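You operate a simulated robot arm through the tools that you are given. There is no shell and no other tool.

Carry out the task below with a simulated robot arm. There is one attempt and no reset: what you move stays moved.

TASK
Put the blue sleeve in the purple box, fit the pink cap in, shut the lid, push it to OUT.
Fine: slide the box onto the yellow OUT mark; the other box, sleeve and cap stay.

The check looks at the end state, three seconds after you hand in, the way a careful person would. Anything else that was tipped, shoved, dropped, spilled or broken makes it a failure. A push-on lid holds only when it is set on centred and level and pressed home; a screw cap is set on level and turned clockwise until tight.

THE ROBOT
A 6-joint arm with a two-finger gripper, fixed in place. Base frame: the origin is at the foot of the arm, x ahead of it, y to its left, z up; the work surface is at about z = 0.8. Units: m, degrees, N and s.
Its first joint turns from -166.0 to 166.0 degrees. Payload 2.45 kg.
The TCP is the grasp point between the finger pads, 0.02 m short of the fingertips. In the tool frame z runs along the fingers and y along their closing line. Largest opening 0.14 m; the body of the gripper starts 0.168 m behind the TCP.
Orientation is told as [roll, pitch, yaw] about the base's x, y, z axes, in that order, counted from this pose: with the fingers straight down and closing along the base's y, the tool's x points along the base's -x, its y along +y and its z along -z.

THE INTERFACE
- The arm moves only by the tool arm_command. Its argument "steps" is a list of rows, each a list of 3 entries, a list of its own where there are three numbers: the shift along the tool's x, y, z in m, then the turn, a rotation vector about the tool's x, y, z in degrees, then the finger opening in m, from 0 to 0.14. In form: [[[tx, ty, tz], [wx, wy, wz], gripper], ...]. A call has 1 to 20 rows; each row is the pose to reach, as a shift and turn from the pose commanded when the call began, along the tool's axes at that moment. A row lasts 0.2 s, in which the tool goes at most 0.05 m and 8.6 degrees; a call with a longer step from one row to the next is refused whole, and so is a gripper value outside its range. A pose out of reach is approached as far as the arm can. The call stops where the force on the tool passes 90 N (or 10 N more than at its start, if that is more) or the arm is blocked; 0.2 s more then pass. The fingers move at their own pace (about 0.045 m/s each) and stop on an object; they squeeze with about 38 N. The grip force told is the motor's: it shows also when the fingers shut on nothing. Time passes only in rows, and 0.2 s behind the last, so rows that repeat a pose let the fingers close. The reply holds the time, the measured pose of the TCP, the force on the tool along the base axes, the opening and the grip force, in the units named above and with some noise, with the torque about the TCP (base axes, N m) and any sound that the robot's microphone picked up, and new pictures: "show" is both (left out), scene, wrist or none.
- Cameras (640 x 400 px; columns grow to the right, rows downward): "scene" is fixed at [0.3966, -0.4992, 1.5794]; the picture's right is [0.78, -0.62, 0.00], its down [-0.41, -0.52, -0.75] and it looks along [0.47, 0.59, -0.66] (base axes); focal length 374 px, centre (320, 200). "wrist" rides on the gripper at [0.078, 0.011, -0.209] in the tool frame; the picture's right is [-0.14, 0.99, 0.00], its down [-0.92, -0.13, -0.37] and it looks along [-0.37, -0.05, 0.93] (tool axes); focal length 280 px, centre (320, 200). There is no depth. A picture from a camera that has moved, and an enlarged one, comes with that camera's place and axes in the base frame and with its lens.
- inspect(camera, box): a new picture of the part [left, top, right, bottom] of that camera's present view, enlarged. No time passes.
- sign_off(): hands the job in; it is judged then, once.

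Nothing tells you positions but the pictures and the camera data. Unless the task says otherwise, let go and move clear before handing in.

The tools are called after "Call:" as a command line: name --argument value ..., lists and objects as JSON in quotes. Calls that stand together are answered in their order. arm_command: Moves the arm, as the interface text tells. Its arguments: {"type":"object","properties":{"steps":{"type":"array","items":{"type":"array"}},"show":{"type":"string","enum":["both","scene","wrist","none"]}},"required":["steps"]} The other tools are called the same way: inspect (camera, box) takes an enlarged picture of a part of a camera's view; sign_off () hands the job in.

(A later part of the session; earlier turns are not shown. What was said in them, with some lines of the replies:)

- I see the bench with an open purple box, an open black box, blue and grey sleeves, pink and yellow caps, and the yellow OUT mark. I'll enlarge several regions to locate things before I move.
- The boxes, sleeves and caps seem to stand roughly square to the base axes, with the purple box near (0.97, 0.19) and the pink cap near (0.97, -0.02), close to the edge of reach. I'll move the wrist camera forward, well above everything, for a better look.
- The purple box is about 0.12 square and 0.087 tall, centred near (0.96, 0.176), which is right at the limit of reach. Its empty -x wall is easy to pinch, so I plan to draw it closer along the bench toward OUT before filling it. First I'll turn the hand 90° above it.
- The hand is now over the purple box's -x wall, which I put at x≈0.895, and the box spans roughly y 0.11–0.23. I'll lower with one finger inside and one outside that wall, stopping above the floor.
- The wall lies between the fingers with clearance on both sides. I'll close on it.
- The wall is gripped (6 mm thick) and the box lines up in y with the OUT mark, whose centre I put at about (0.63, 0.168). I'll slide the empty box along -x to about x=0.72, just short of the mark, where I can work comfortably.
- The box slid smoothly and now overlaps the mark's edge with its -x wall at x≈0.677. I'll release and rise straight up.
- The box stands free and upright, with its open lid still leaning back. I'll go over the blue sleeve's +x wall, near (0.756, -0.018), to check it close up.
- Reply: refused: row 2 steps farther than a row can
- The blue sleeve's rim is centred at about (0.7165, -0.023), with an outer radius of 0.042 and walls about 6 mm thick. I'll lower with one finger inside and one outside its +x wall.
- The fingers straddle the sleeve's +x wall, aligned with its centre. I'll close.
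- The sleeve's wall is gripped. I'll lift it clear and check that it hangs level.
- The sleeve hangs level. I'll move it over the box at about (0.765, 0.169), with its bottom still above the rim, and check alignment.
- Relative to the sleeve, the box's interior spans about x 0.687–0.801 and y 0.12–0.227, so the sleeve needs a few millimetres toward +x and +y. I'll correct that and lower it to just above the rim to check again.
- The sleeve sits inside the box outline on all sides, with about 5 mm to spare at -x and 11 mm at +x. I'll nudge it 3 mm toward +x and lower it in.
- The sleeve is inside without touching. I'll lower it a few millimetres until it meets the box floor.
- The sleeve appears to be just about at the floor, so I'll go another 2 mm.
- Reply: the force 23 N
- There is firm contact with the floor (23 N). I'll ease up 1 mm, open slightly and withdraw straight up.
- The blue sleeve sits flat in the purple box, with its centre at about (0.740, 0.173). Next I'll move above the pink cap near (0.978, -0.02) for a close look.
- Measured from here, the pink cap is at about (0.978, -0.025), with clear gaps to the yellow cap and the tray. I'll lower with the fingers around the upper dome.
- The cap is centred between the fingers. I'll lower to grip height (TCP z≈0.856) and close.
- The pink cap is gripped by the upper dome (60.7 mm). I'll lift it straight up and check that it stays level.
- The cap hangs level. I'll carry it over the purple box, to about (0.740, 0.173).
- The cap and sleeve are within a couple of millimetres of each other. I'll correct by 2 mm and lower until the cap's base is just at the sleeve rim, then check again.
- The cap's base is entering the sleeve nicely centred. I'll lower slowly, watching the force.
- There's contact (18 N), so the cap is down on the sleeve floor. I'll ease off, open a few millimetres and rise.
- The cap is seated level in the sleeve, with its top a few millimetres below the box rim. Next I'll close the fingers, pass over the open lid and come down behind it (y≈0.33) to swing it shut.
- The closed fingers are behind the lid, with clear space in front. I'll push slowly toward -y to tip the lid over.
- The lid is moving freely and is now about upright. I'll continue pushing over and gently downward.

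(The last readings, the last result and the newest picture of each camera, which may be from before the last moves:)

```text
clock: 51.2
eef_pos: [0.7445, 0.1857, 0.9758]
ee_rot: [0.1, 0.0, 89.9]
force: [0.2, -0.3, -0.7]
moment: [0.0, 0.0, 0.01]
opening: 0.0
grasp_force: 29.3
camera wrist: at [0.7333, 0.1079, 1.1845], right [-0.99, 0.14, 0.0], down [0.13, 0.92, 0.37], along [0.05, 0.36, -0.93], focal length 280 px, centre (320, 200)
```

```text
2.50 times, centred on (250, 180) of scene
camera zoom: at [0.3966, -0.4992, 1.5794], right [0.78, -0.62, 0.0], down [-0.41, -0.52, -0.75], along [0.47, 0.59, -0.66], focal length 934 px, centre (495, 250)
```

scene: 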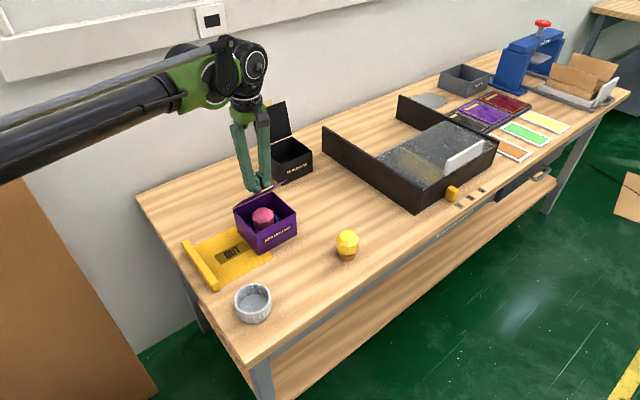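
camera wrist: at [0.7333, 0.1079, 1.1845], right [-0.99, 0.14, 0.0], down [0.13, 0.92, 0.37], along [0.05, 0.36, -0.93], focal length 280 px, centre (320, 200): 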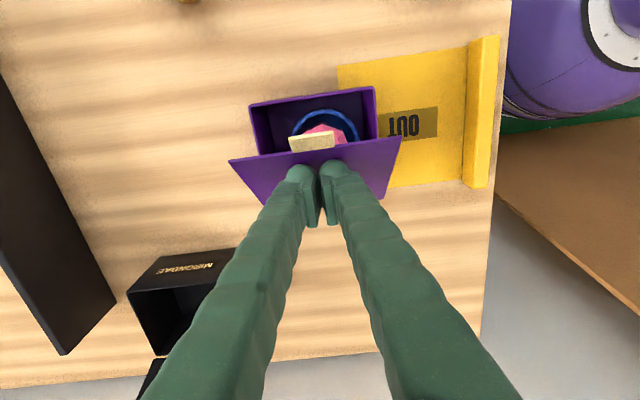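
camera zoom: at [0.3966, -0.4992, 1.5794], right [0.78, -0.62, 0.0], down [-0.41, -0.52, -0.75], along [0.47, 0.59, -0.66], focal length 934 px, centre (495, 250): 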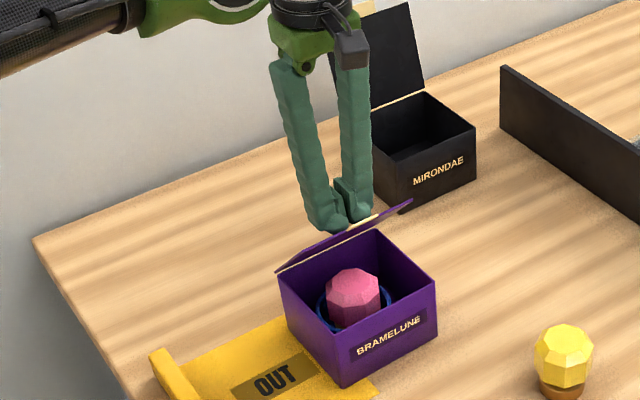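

The lid is at about 45° and following the fingers. I'll continue along the arc almost to closed.

Call:
arm_command --steps '[[[0.007, 0, 0.012], [0, 0, 0], 0.0], [[0.013, 0, 0.024], [0, 0, 0], 0.0], [[0.018, 0, 0.035], [0, 0, 0], 0.0], [[0.022, 0, 0.045], [0, 0, 0], 0.0], [[0.025, 0, 0.054], [0, 0, 0], 0.0], [[0.026, 0, 0.06], [0, 0, 0], 0.0], [[0.026, 0, 0.06], [0, 0, 0], 0.0]]'

Call:
inspect --camera "scene" --box '[180, 100, 320, 260]'

Call:
inspect --camera "wrist" --box '[220, 60, 460, 260]'

```text
clock: 52.8
eef_pos: [0.7464, 0.1611, 0.9163]
ee_rot: [0.0, -0.1, 90.0]
force: [-0.1, -0.3, 0.4]
moment: [0.02, 0.0, -0.01]
opening: 0.0
grasp_force: 29.3
camera wrist: at [0.7346, 0.0824, 1.1247], right [-0.99, 0.14, 0.0], down [0.13, 0.92, 0.37], along [0.05, 0.36, -0.93], focal length 280 px, centre (320, 200)
```

scene: 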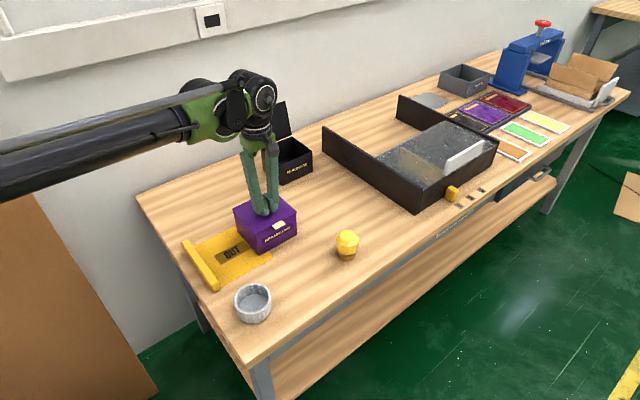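
wrist: 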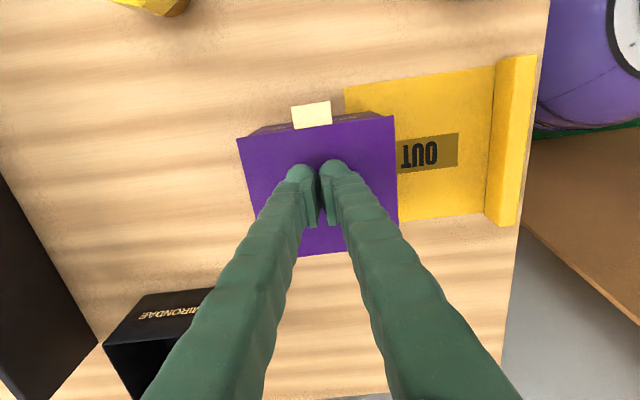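

```text
2.50 times, centred on (250, 180) of scene
camera zoom: at [0.3966, -0.4992, 1.5794], right [0.78, -0.62, 0.0], down [-0.41, -0.52, -0.75], along [0.47, 0.59, -0.66], focal length 934 px, centre (495, 250)
```

zoom: 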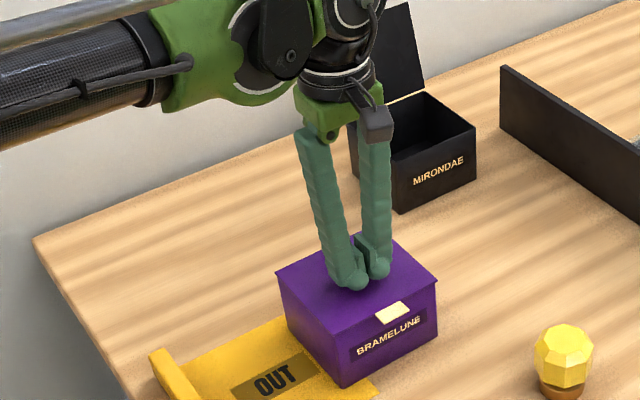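

```text
2.00 times, centred on (340, 160) of wrist
camera zoom: at [0.7346, 0.0824, 1.1247], right [-0.99, 0.14, 0.0], down [0.13, 0.92, 0.37], along [0.05, 0.36, -0.93], focal length 561 px, centre (280, 280)
```

zoom: 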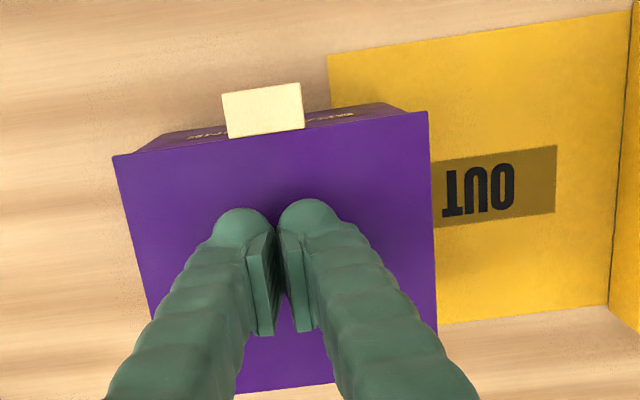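

The lid is nearly shut. I'll press down gently nearer the front edge until it is home.

Call:
arm_command --steps '[[[0.01, 0, 0.0], [0, 0, 0], 0.0], [[0.01, 0, 0.002], [0, 0, 0], 0.0], [[0.01, 0, 0.004], [0, 0, 0], 0.0], [[0.01, 0, 0.006], [0, 0, 0], 0.0], [[0.01, 0, 0.006], [0, 0, 0], 0.0]]' --show "none"

```text
clock: 54.0
eef_pos: [0.7456, 0.1512, 0.9096]
ee_rot: [-0.1, 0.1, 90.0]
force: [0.4, -1.5, 0.4]
moment: [-0.03, 0.02, 0.0]
opening: 0.0
grasp_force: 29.9
```

Call:
arm_command --steps '[[[0, 0, 0.001], [0, 0, 0], 0.0], [[0, 0, 0.002], [0, 0, 0], 0.0], [[0, 0, 0.003], [0, 0, 0], 0.0], [[0, 0, 0.003], [0, 0, 0], 0.0]]' --show "none"

```text
clock: 55.0
eef_pos: [0.7449, 0.1495, 0.9074]
ee_rot: [-0.2, 0.0, 89.9]
force: [2.4, 0.5, 14.4]
moment: [0.09, 0.02, 0.0]
opening: 0.006
grasp_force: 29.5
```

Contact is at 14 N, at lid height 0.887. I'll press a little more to make sure it's home, then look.

Call:
arm_command --steps '[[[0, 0, 0.001], [0, 0, 0], 0.0], [[0, 0, 0.002], [0, 0, 0], 0.0], [[0, 0, 0.002], [0, 0, 0], 0.0], [[0, 0, 0.002], [0, 0, 0], 0.0]]'

Call:
inspect --camera "scene" --box '[210, 170, 320, 260]'

```text
clock: 56.0
eef_pos: [0.7454, 0.1496, 0.9065]
ee_rot: [-0.1, 0.0, 90.0]
force: [5.4, -3.5, 44.1]
moment: [0.34, -0.09, -0.05]
opening: 0.0061
grasp_force: 29.3
camera wrist: at [0.7343, 0.0712, 1.1149], right [-0.99, 0.14, 0.0], down [0.13, 0.92, 0.37], along [0.05, 0.36, -0.93], focal length 280 px, centre (320, 200)
```

scene: 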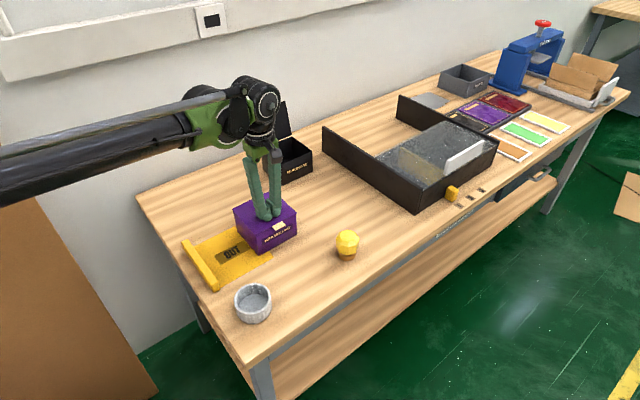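
wrist: 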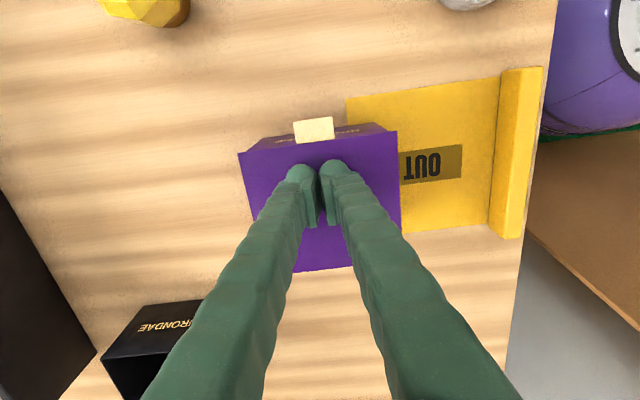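

```text
4.44 times, centred on (265, 215) of scene
camera zoom: at [0.3966, -0.4992, 1.5794], right [0.78, -0.62, 0.0], down [-0.41, -0.52, -0.75], along [0.47, 0.59, -0.66], focal length 1660 px, centre (564, 133)
```

zoom: 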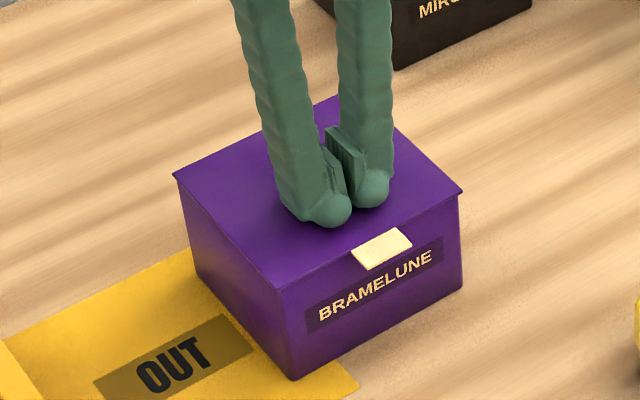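

The lid looks flush after a 44 N press. I'll back off upward and check that it stays shut.

Call:
arm_command --steps '[[[0, 0, -0.01], [0, 0, 0], 0.0], [[0, 0, -0.04], [0, 0, 0], 0.0], [[0, 0, -0.08], [0, 0, 0], 0.0], [[0, 0, -0.12], [0, 0, 0], 0.0], [[0, 0, -0.16], [0, 0, 0], 0.0], [[0, 0, -0.16], [0, 0, 0], 0.0]]'

Call:
inspect --camera "scene" --box '[210, 170, 320, 260]'

Call:
inspect --camera "wrist" --box '[240, 60, 520, 240]'

```text
clock: 57.4
eef_pos: [0.742, 0.1508, 1.0619]
ee_rot: [0.0, 0.0, 90.0]
force: [0.5, -0.8, 0.4]
moment: [0.02, 0.02, 0.01]
opening: 0.0003
grasp_force: 29.0
camera wrist: at [0.7316, 0.0723, 1.2722], right [-0.99, 0.14, 0.0], down [0.13, 0.92, 0.37], along [0.05, 0.36, -0.93], focal length 280 px, centre (320, 200)
```

scene: 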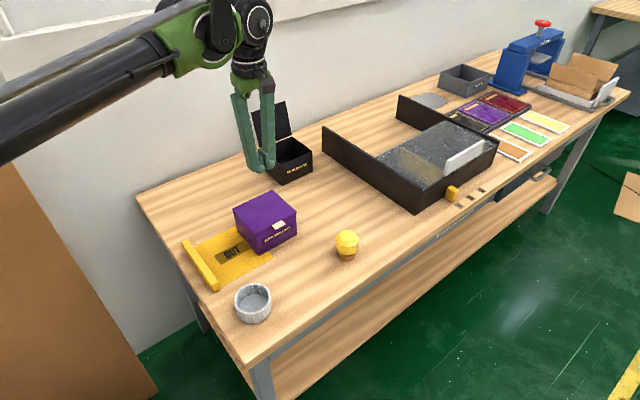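
wrist: 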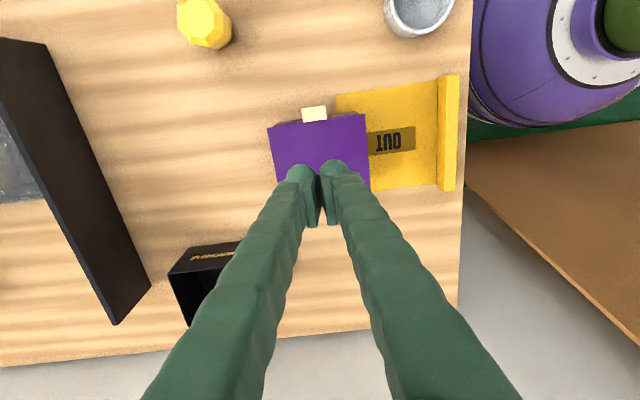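

```text
4.44 times, centred on (265, 215) of scene
camera zoom: at [0.3966, -0.4992, 1.5794], right [0.78, -0.62, 0.0], down [-0.41, -0.52, -0.75], along [0.47, 0.59, -0.66], focal length 1660 px, centre (564, 133)
```

zoom: 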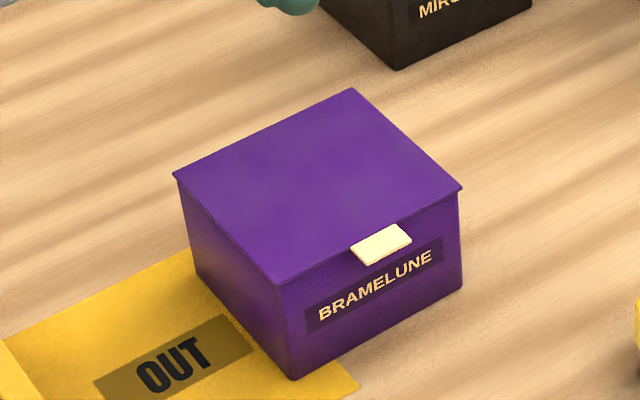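

```text
2.22 times, centred on (380, 150) of wrist
camera zoom: at [0.7316, 0.0723, 1.2722], right [-0.99, 0.14, 0.0], down [0.13, 0.92, 0.37], along [0.05, 0.36, -0.93], focal length 623 px, centre (187, 311)
```

zoom: 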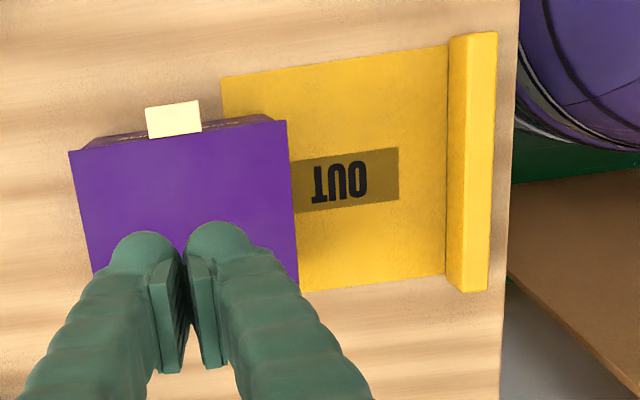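

The lid stays shut and flush. To push squarely I'll turn the hand back to yaw 0 behind the box's +x side, using two spread fingers at y≈0.172 so the box can't rotate.

Call:
arm_command --steps '[[[-0.002, -0.015, -0.01], [0, 0, 8.2], 0.0], [[-0.004, -0.03, -0.01], [0, 0, 16.4], 0.02], [[-0.006, -0.045, -0.01], [0, 0, 24.6], 0.04], [[-0.008, -0.06, -0.01], [0, 0, 32.8], 0.06], [[-0.01, -0.075, -0.01], [0, 0, 41], 0.06], [[-0.012, -0.09, -0.01], [0, 0, 49.2], 0.06], [[-0.014, -0.105, -0.01], [0, 0, 57.4], 0.06], [[-0.016, -0.12, -0.01], [0, 0, 65.6], 0.06], [[-0.018, -0.13, -0.01], [0, 0, 73.8], 0.06], [[-0.021, -0.138, -0.01], [0, 0, 82], 0.06], [[-0.021, -0.143, -0.01], [0, 0, 90], 0.06], [[-0.021, -0.143, -0.01], [0, 0, 90], 0.06]]'

Call:
inspect --camera "scene" --box '[180, 100, 340, 260]'

```text
clock: 60.0
eef_pos: [0.889, 0.172, 1.0756]
ee_rot: [0.0, -0.1, 0.0]
force: [-0.1, 0.2, -0.2]
moment: [0.01, 0.01, -0.01]
opening: 0.0599
grasp_force: 0.0
camera wrist: at [0.8102, 0.1822, 1.2841], right [0.14, 0.99, 0.0], down [0.92, -0.13, 0.37], along [0.37, -0.05, -0.93], focal length 280 px, centre (320, 200)
```

scene: 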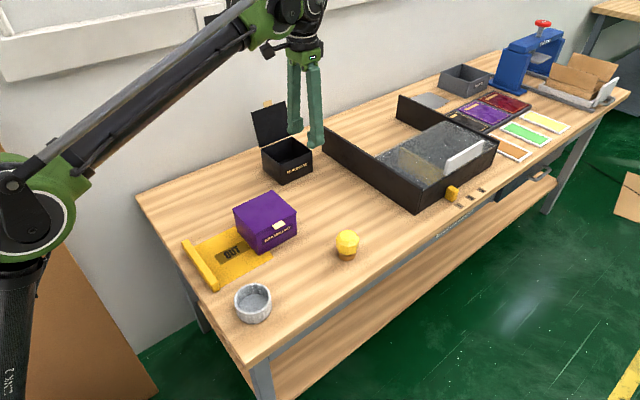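
wrist: 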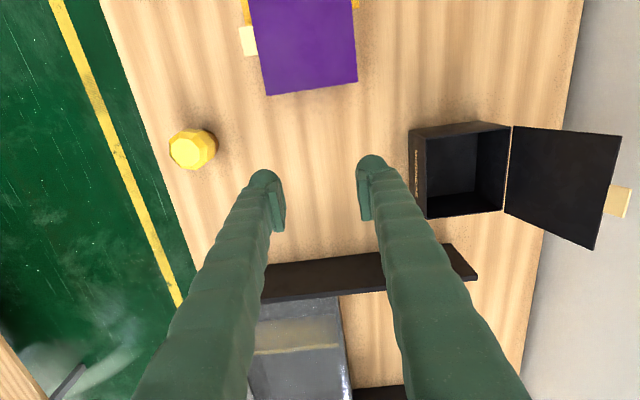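

```text
2.50 times, centred on (260, 180) of scene
camera zoom: at [0.3966, -0.4992, 1.5794], right [0.78, -0.62, 0.0], down [-0.41, -0.52, -0.75], along [0.47, 0.59, -0.66], focal length 934 px, centre (470, 250)
```

zoom: 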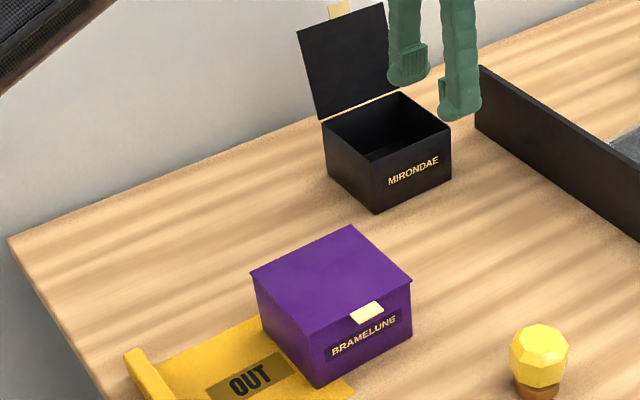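

The box's +x face is at x≈0.81, y 0.1155–0.2307, and the fingers are centred on it. I'll lower behind it with a 12° tilt so the tips touch the body below the lid's edge.

Call:
arm_command --steps '[[[0, 0, 0.04], [0, 6, 0], 0.06], [[0, 0, 0.08], [0, 12, 0], 0.06], [[0, 0, 0.12], [0, 12, 0], 0.06], [[0, 0, 0.16], [0, 12, 0], 0.06], [[0, 0, 0.195], [0, 12, 0], 0.06], [[0, 0, 0.22], [0, 12, 0], 0.06], [[0, 0, 0.22], [0, 12, 0], 0.06]]'

Call:
inspect --camera "scene" --box '[180, 120, 340, 280]'

```text
clock: 61.6
eef_pos: [0.8912, 0.1737, 0.8556]
ee_rot: [0.0, 12.1, 0.1]
force: [-0.7, -0.3, 0.1]
moment: [-0.03, -0.02, 0.0]
opening: 0.0602
grasp_force: 0.1
camera wrist: at [0.8578, 0.1841, 1.0759], right [0.13, 0.99, -0.03], down [0.98, -0.13, 0.17], along [0.16, -0.05, -0.99], focal length 280 px, centre (320, 200)
```

scene: 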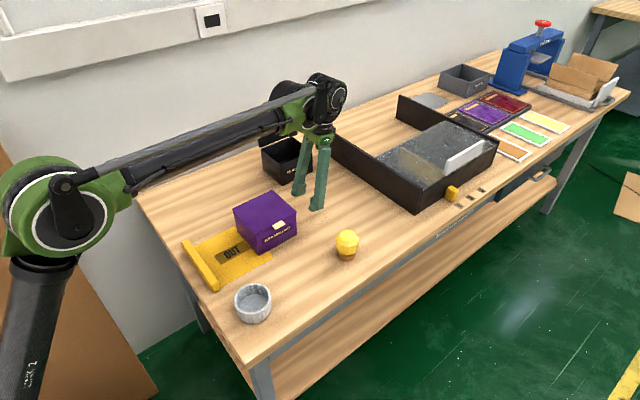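
wrist: 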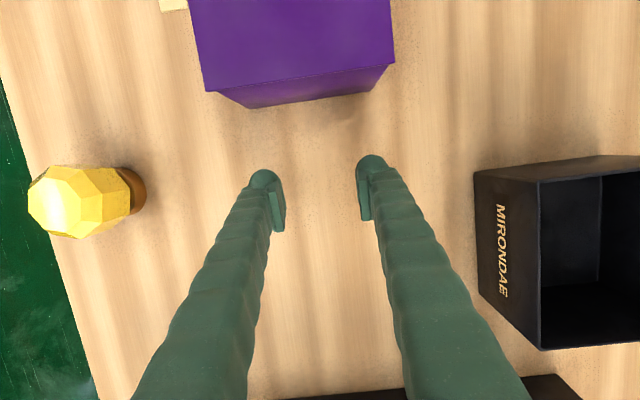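

```text
2.50 times, centred on (260, 200) of scene
camera zoom: at [0.3966, -0.4992, 1.5794], right [0.78, -0.62, 0.0], down [-0.41, -0.52, -0.75], along [0.47, 0.59, -0.66], focal length 934 px, centre (470, 200)
```

zoom: 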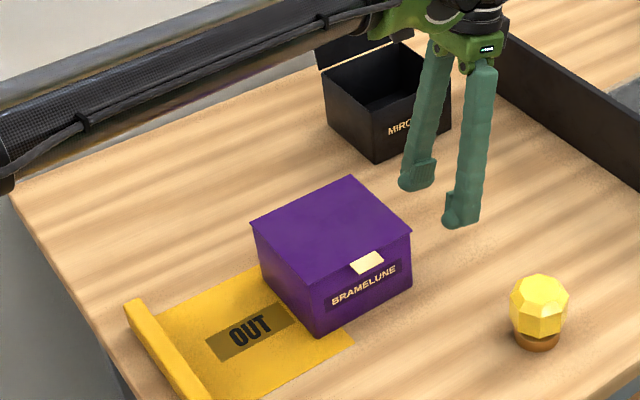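

The fingers stand behind the box, clear of everything. I'll push it slowly toward -x for most of the way, then check.

Call:
arm_command --steps '[[[0.0293, 0, 0.0062], [0, 0, 0], 0.06], [[0.0489, 0, 0.0104], [0, 0, 0], 0.06], [[0.0567, 0, 0.0121], [0, 0, 0], 0.06], [[0.0665, 0, 0.0141], [0, 0, 0], 0.06], [[0.0763, 0, 0.0162], [0, 0, 0], 0.06], [[0.0861, 0, 0.0183], [0, 0, 0], 0.06], [[0.0958, 0, 0.0204], [0, 0, 0], 0.06], [[0.1056, 0, 0.0225], [0, 0, 0], 0.06], [[0.1154, 0, 0.0245], [0, 0, 0], 0.06], [[0.1252, 0, 0.0266], [0, 0, 0], 0.06], [[0.135, 0, 0.0287], [0, 0, 0], 0.06], [[0.1428, 0, 0.0304], [0, 0, 0], 0.06], [[0.1467, 0, 0.0312], [0, 0, 0], 0.06], [[0.1467, 0, 0.0312], [0, 0, 0], 0.06]]'

Call:
inspect --camera "scene" --box '[160, 140, 320, 300]'

```text
clock: 64.6
eef_pos: [0.7388, 0.1715, 0.8553]
ee_rot: [0.0, 12.1, 0.0]
force: [-0.3, -0.3, 0.0]
moment: [0.01, 0.02, -0.05]
opening: 0.0602
grasp_force: 0.0
camera wrist: at [0.7064, 0.1809, 1.0758], right [0.13, 0.99, -0.03], down [0.98, -0.13, 0.17], along [0.16, -0.05, -0.99], focal length 280 px, centre (320, 200)
```

scene: 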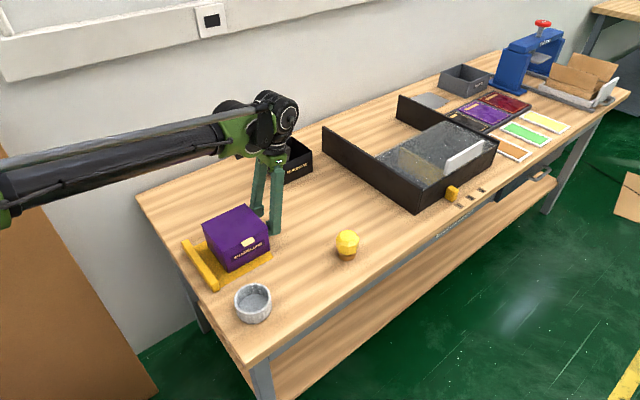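
wrist: 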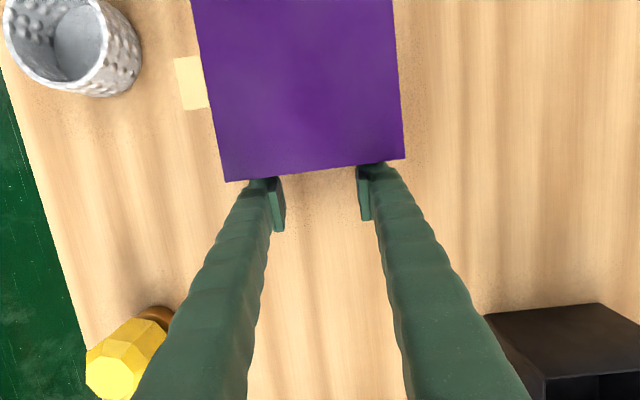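

```text
2.50 times, centred on (240, 220) of scene
camera zoom: at [0.3966, -0.4992, 1.5794], right [0.78, -0.62, 0.0], down [-0.41, -0.52, -0.75], along [0.47, 0.59, -0.66], focal length 934 px, centre (520, 150)
```

zoom: 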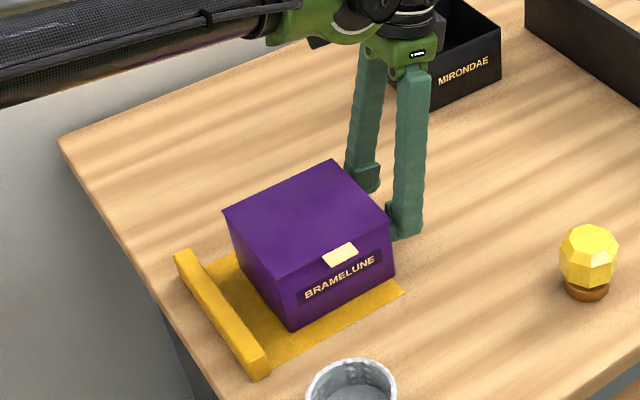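

The box is straight and nearly there, about 2 cm short of centred on the mark, with the stop bar still clear. I'll push another 22 mm.

Call:
arm_command --steps '[[[0.0059, 0, 0.0012], [0, 0, 0], 0.06], [[0.0117, 0, 0.0025], [0, 0, 0], 0.06], [[0.0176, 0, 0.0037], [0, 0, 0], 0.06], [[0.0215, 0, 0.0046], [0, 0, 0], 0.06], [[0.0215, 0, 0.0046], [0, 0, 0], 0.06]]'

Call:
inspect --camera "scene" --box '[160, 180, 290, 300]'

```text
clock: 65.8
eef_pos: [0.7172, 0.171, 0.8545]
ee_rot: [-0.1, 12.0, 0.0]
force: [0.6, -0.1, -0.4]
moment: [-0.01, -0.01, 0.0]
opening: 0.0602
grasp_force: 0.0
camera wrist: at [0.6844, 0.1817, 1.0754], right [0.13, 0.99, -0.03], down [0.98, -0.13, 0.17], along [0.16, -0.05, -0.99], focal length 280 px, centre (320, 200)
```

scene: 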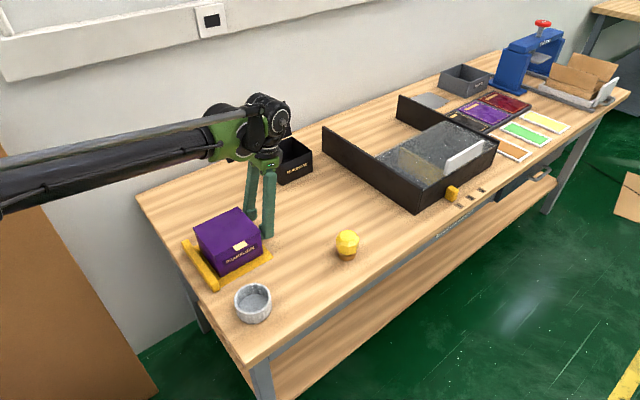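
wrist: 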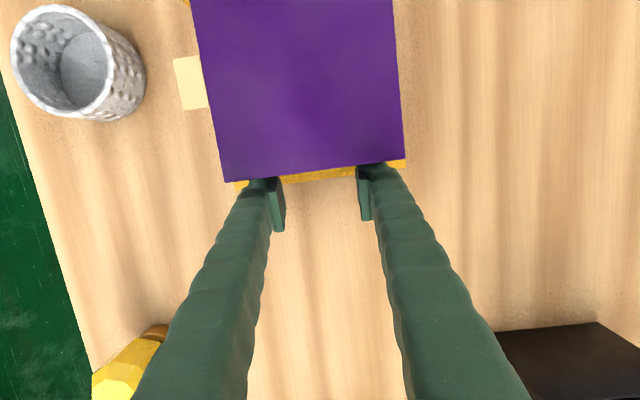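

```text
3.33 times, centred on (225, 240) of scene
camera zoom: at [0.3966, -0.4992, 1.5794], right [0.78, -0.62, 0.0], down [-0.41, -0.52, -0.75], along [0.47, 0.59, -0.66], focal length 1245 px, centre (637, 67)
```

zoom: 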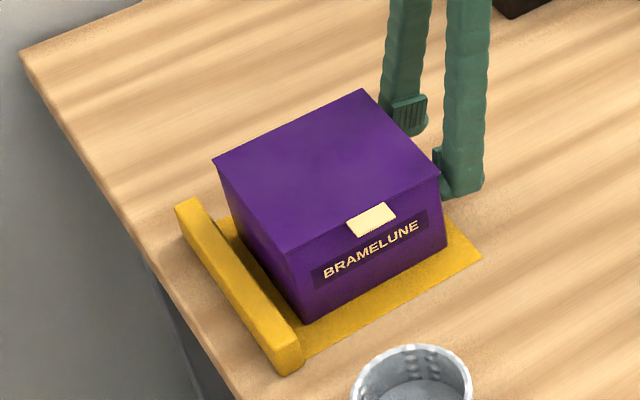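

The box now sits squarely on the OUT mark, with yellow visible around it. I'll back off in +x, rise clear, and check from above.

Call:
arm_command --steps '[[[-0.02, 0, -0.0042], [0, 0, 0], 0.06], [[-0.0489, 0, -0.0104], [0, 0, 0], 0.06], [[-0.0783, 0, -0.0166], [0, 0, 0], 0.06], [[-0.0783, 0, -0.06], [0, 0, 0], 0.06], [[-0.0783, 0, -0.105], [0, 0, 0], 0.06], [[-0.0783, 0, -0.15], [0, -6, 0], 0.06], [[-0.0783, 0, -0.195], [0, -12, 0], 0.06], [[-0.0783, 0, -0.24], [0, -12, 0], 0.06], [[-0.0783, 0, -0.26], [0, -12, 0], 0.06], [[-0.0783, 0, -0.26], [0, -12, 0], 0.06]]'

Call:
inspect --camera "scene" --box '[160, 180, 290, 300]'

Call:
inspect --camera "scene" --box '[160, 80, 560, 330]'

```text
clock: 68.0
eef_pos: [0.8443, 0.1691, 1.0935]
ee_rot: [0.1, 0.1, 0.0]
force: [-0.8, 0.5, -0.2]
moment: [0.01, -0.01, 0.03]
opening: 0.0601
grasp_force: 0.1
camera wrist: at [0.7668, 0.1793, 1.3028], right [0.14, 0.99, 0.0], down [0.92, -0.13, 0.37], along [0.37, -0.05, -0.93], focal length 280 px, centre (320, 200)
```

scene: 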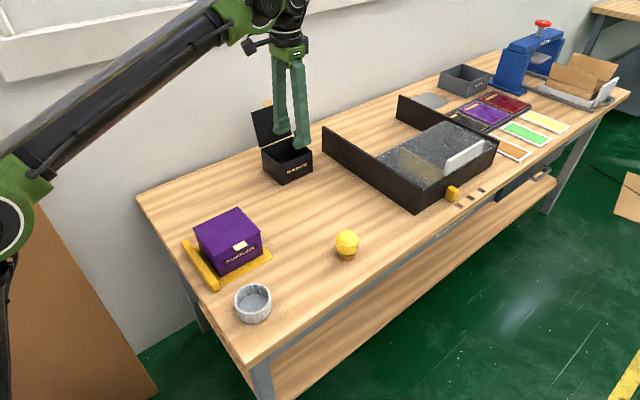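
wrist: 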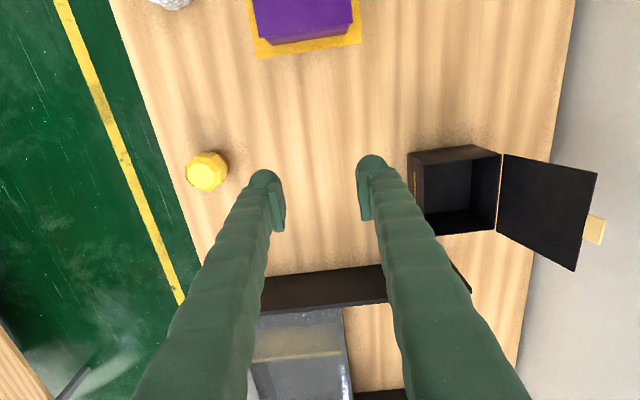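

```text
3.33 times, centred on (225, 240) of scene
camera zoom: at [0.3966, -0.4992, 1.5794], right [0.78, -0.62, 0.0], down [-0.41, -0.52, -0.75], along [0.47, 0.59, -0.66], focal length 1245 px, centre (637, 67)
```

zoom: 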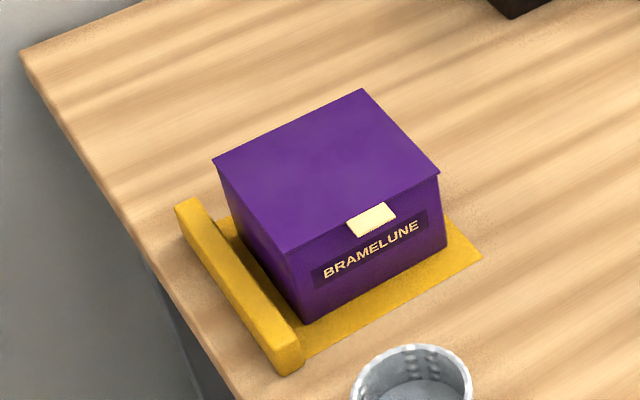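

```text
1.60 times, centred on (360, 205) of scene
camera zoom: at [0.3966, -0.4992, 1.5794], right [0.78, -0.62, 0.0], down [-0.41, -0.52, -0.75], along [0.47, 0.59, -0.66], focal length 598 px, centre (256, 192)
```

zoom: 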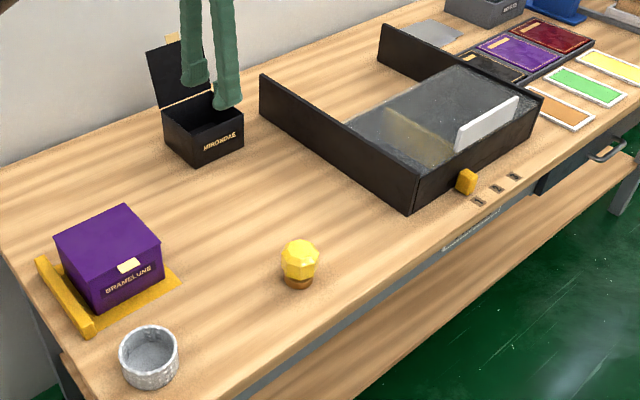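

The box looks shut and on the mark, and everything else is where it was. I'll take one more look from higher up, to verify the far side of the mark and the lid.

Call:
arm_command --steps '[[[0.04, 0, -0.02], [0, 0, 0], 0.06], [[0.08, 0, -0.03], [0, 0, 0], 0.08], [[0.12, 0, -0.04], [0, 0, 0], 0.1], [[0.16, 0, -0.04], [0, 0, 0], 0.12], [[0.2, 0, -0.04], [0, 0, 0], 0.14], [[0.2, 0, -0.04], [0, 0, 0], 0.14], [[0.2, 0, -0.04], [0, 0, 0], 0.14]]'

Call:
inspect --camera "wrist" --box '[220, 40, 440, 220]'

Call:
inspect --camera "scene" --box '[185, 200, 275, 280]'

```text
clock: 69.6
eef_pos: [0.6457, 0.1721, 1.1357]
ee_rot: [-0.1, -0.1, 0.1]
force: [-0.3, -0.2, -0.4]
moment: [-0.01, -0.05, 0.04]
opening: 0.1401
grasp_force: 0.0
camera wrist: at [0.5671, 0.1824, 1.3432], right [0.14, 0.99, 0.0], down [0.92, -0.13, 0.37], along [0.37, -0.05, -0.93], focal length 280 px, centre (320, 200)
```

scene: 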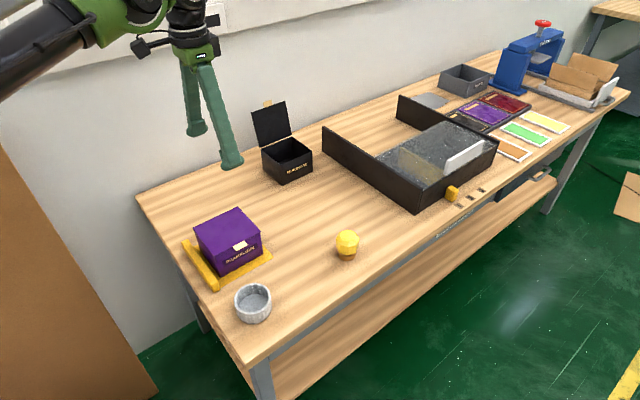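
wrist: 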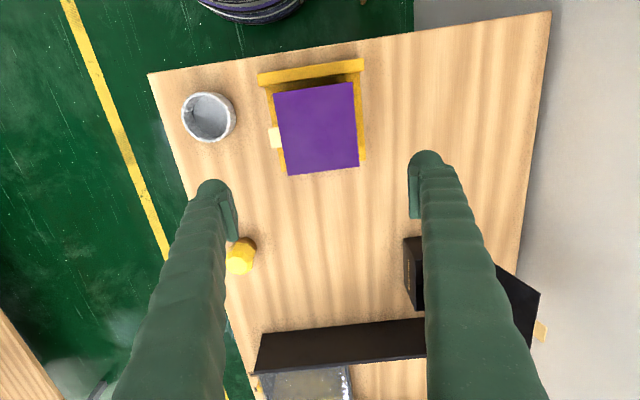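

```text
2.22 times, centred on (330, 130) of wrist
camera zoom: at [0.5671, 0.1824, 1.3432], right [0.14, 0.99, 0.0], down [0.92, -0.13, 0.37], along [0.37, -0.05, -0.93], focal length 623 px, centre (298, 356)
```

zoom: 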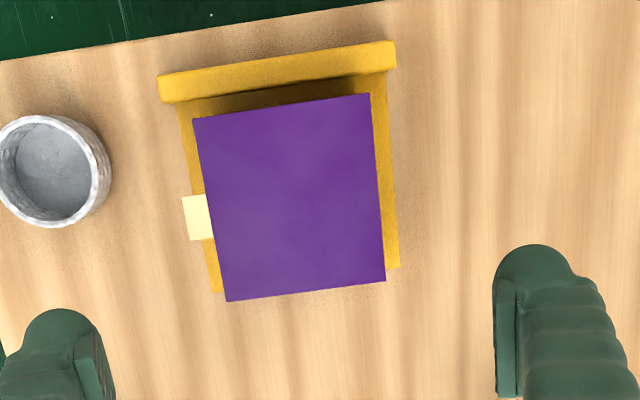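

```text
5.00 times, centred on (230, 240) of scene
camera zoom: at [0.3966, -0.4992, 1.5794], right [0.78, -0.62, 0.0], down [-0.41, -0.52, -0.75], along [0.47, 0.59, -0.66], focal length 1867 px, centre (770, 0)
```

zoom: 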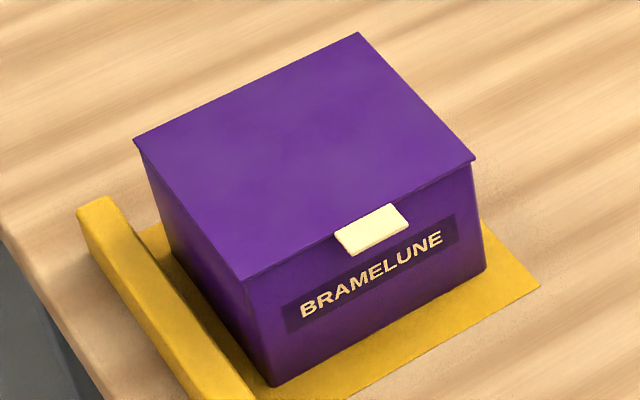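

The purple box is shut, level and centred on the yellow OUT mark with the blue sleeve and pink cap inside. The black box, grey sleeve and yellow cap haven't moved, and the arm is clear, so I'm handing in.

Call:
sign_off

```text
The job is handed in.
```

The purple box is on the yellow OUT mark with its lid shut, and the blue sleeve with the pink cap fitted in it is inside. I've handed the job in.

- **Order:** the box started near the limit of the arm's reach. I slid it empty part of the way toward OUT first, then filled it, shut the lid and pushed it the last 12 cm or so onto the mark.
- **Sleeve and cap:** the sleeve sits flat on the box floor. The cap sits level in the sleeve, with its top a few millimetres below the rim before the lid went on.
- **Lid:** I pressed it down with about 44 N. It looked flush, and stayed flush after the push. There was no click, so I judged it closed by sight and contact height.
- **Position:** the last pictures show the box roughly centred on the mark, with yellow showing around it and a small gap left to the stop bar.
- **Everything else:** the black box, grey sleeve and yellow cap were not touched, and the arm is clear above the bench.
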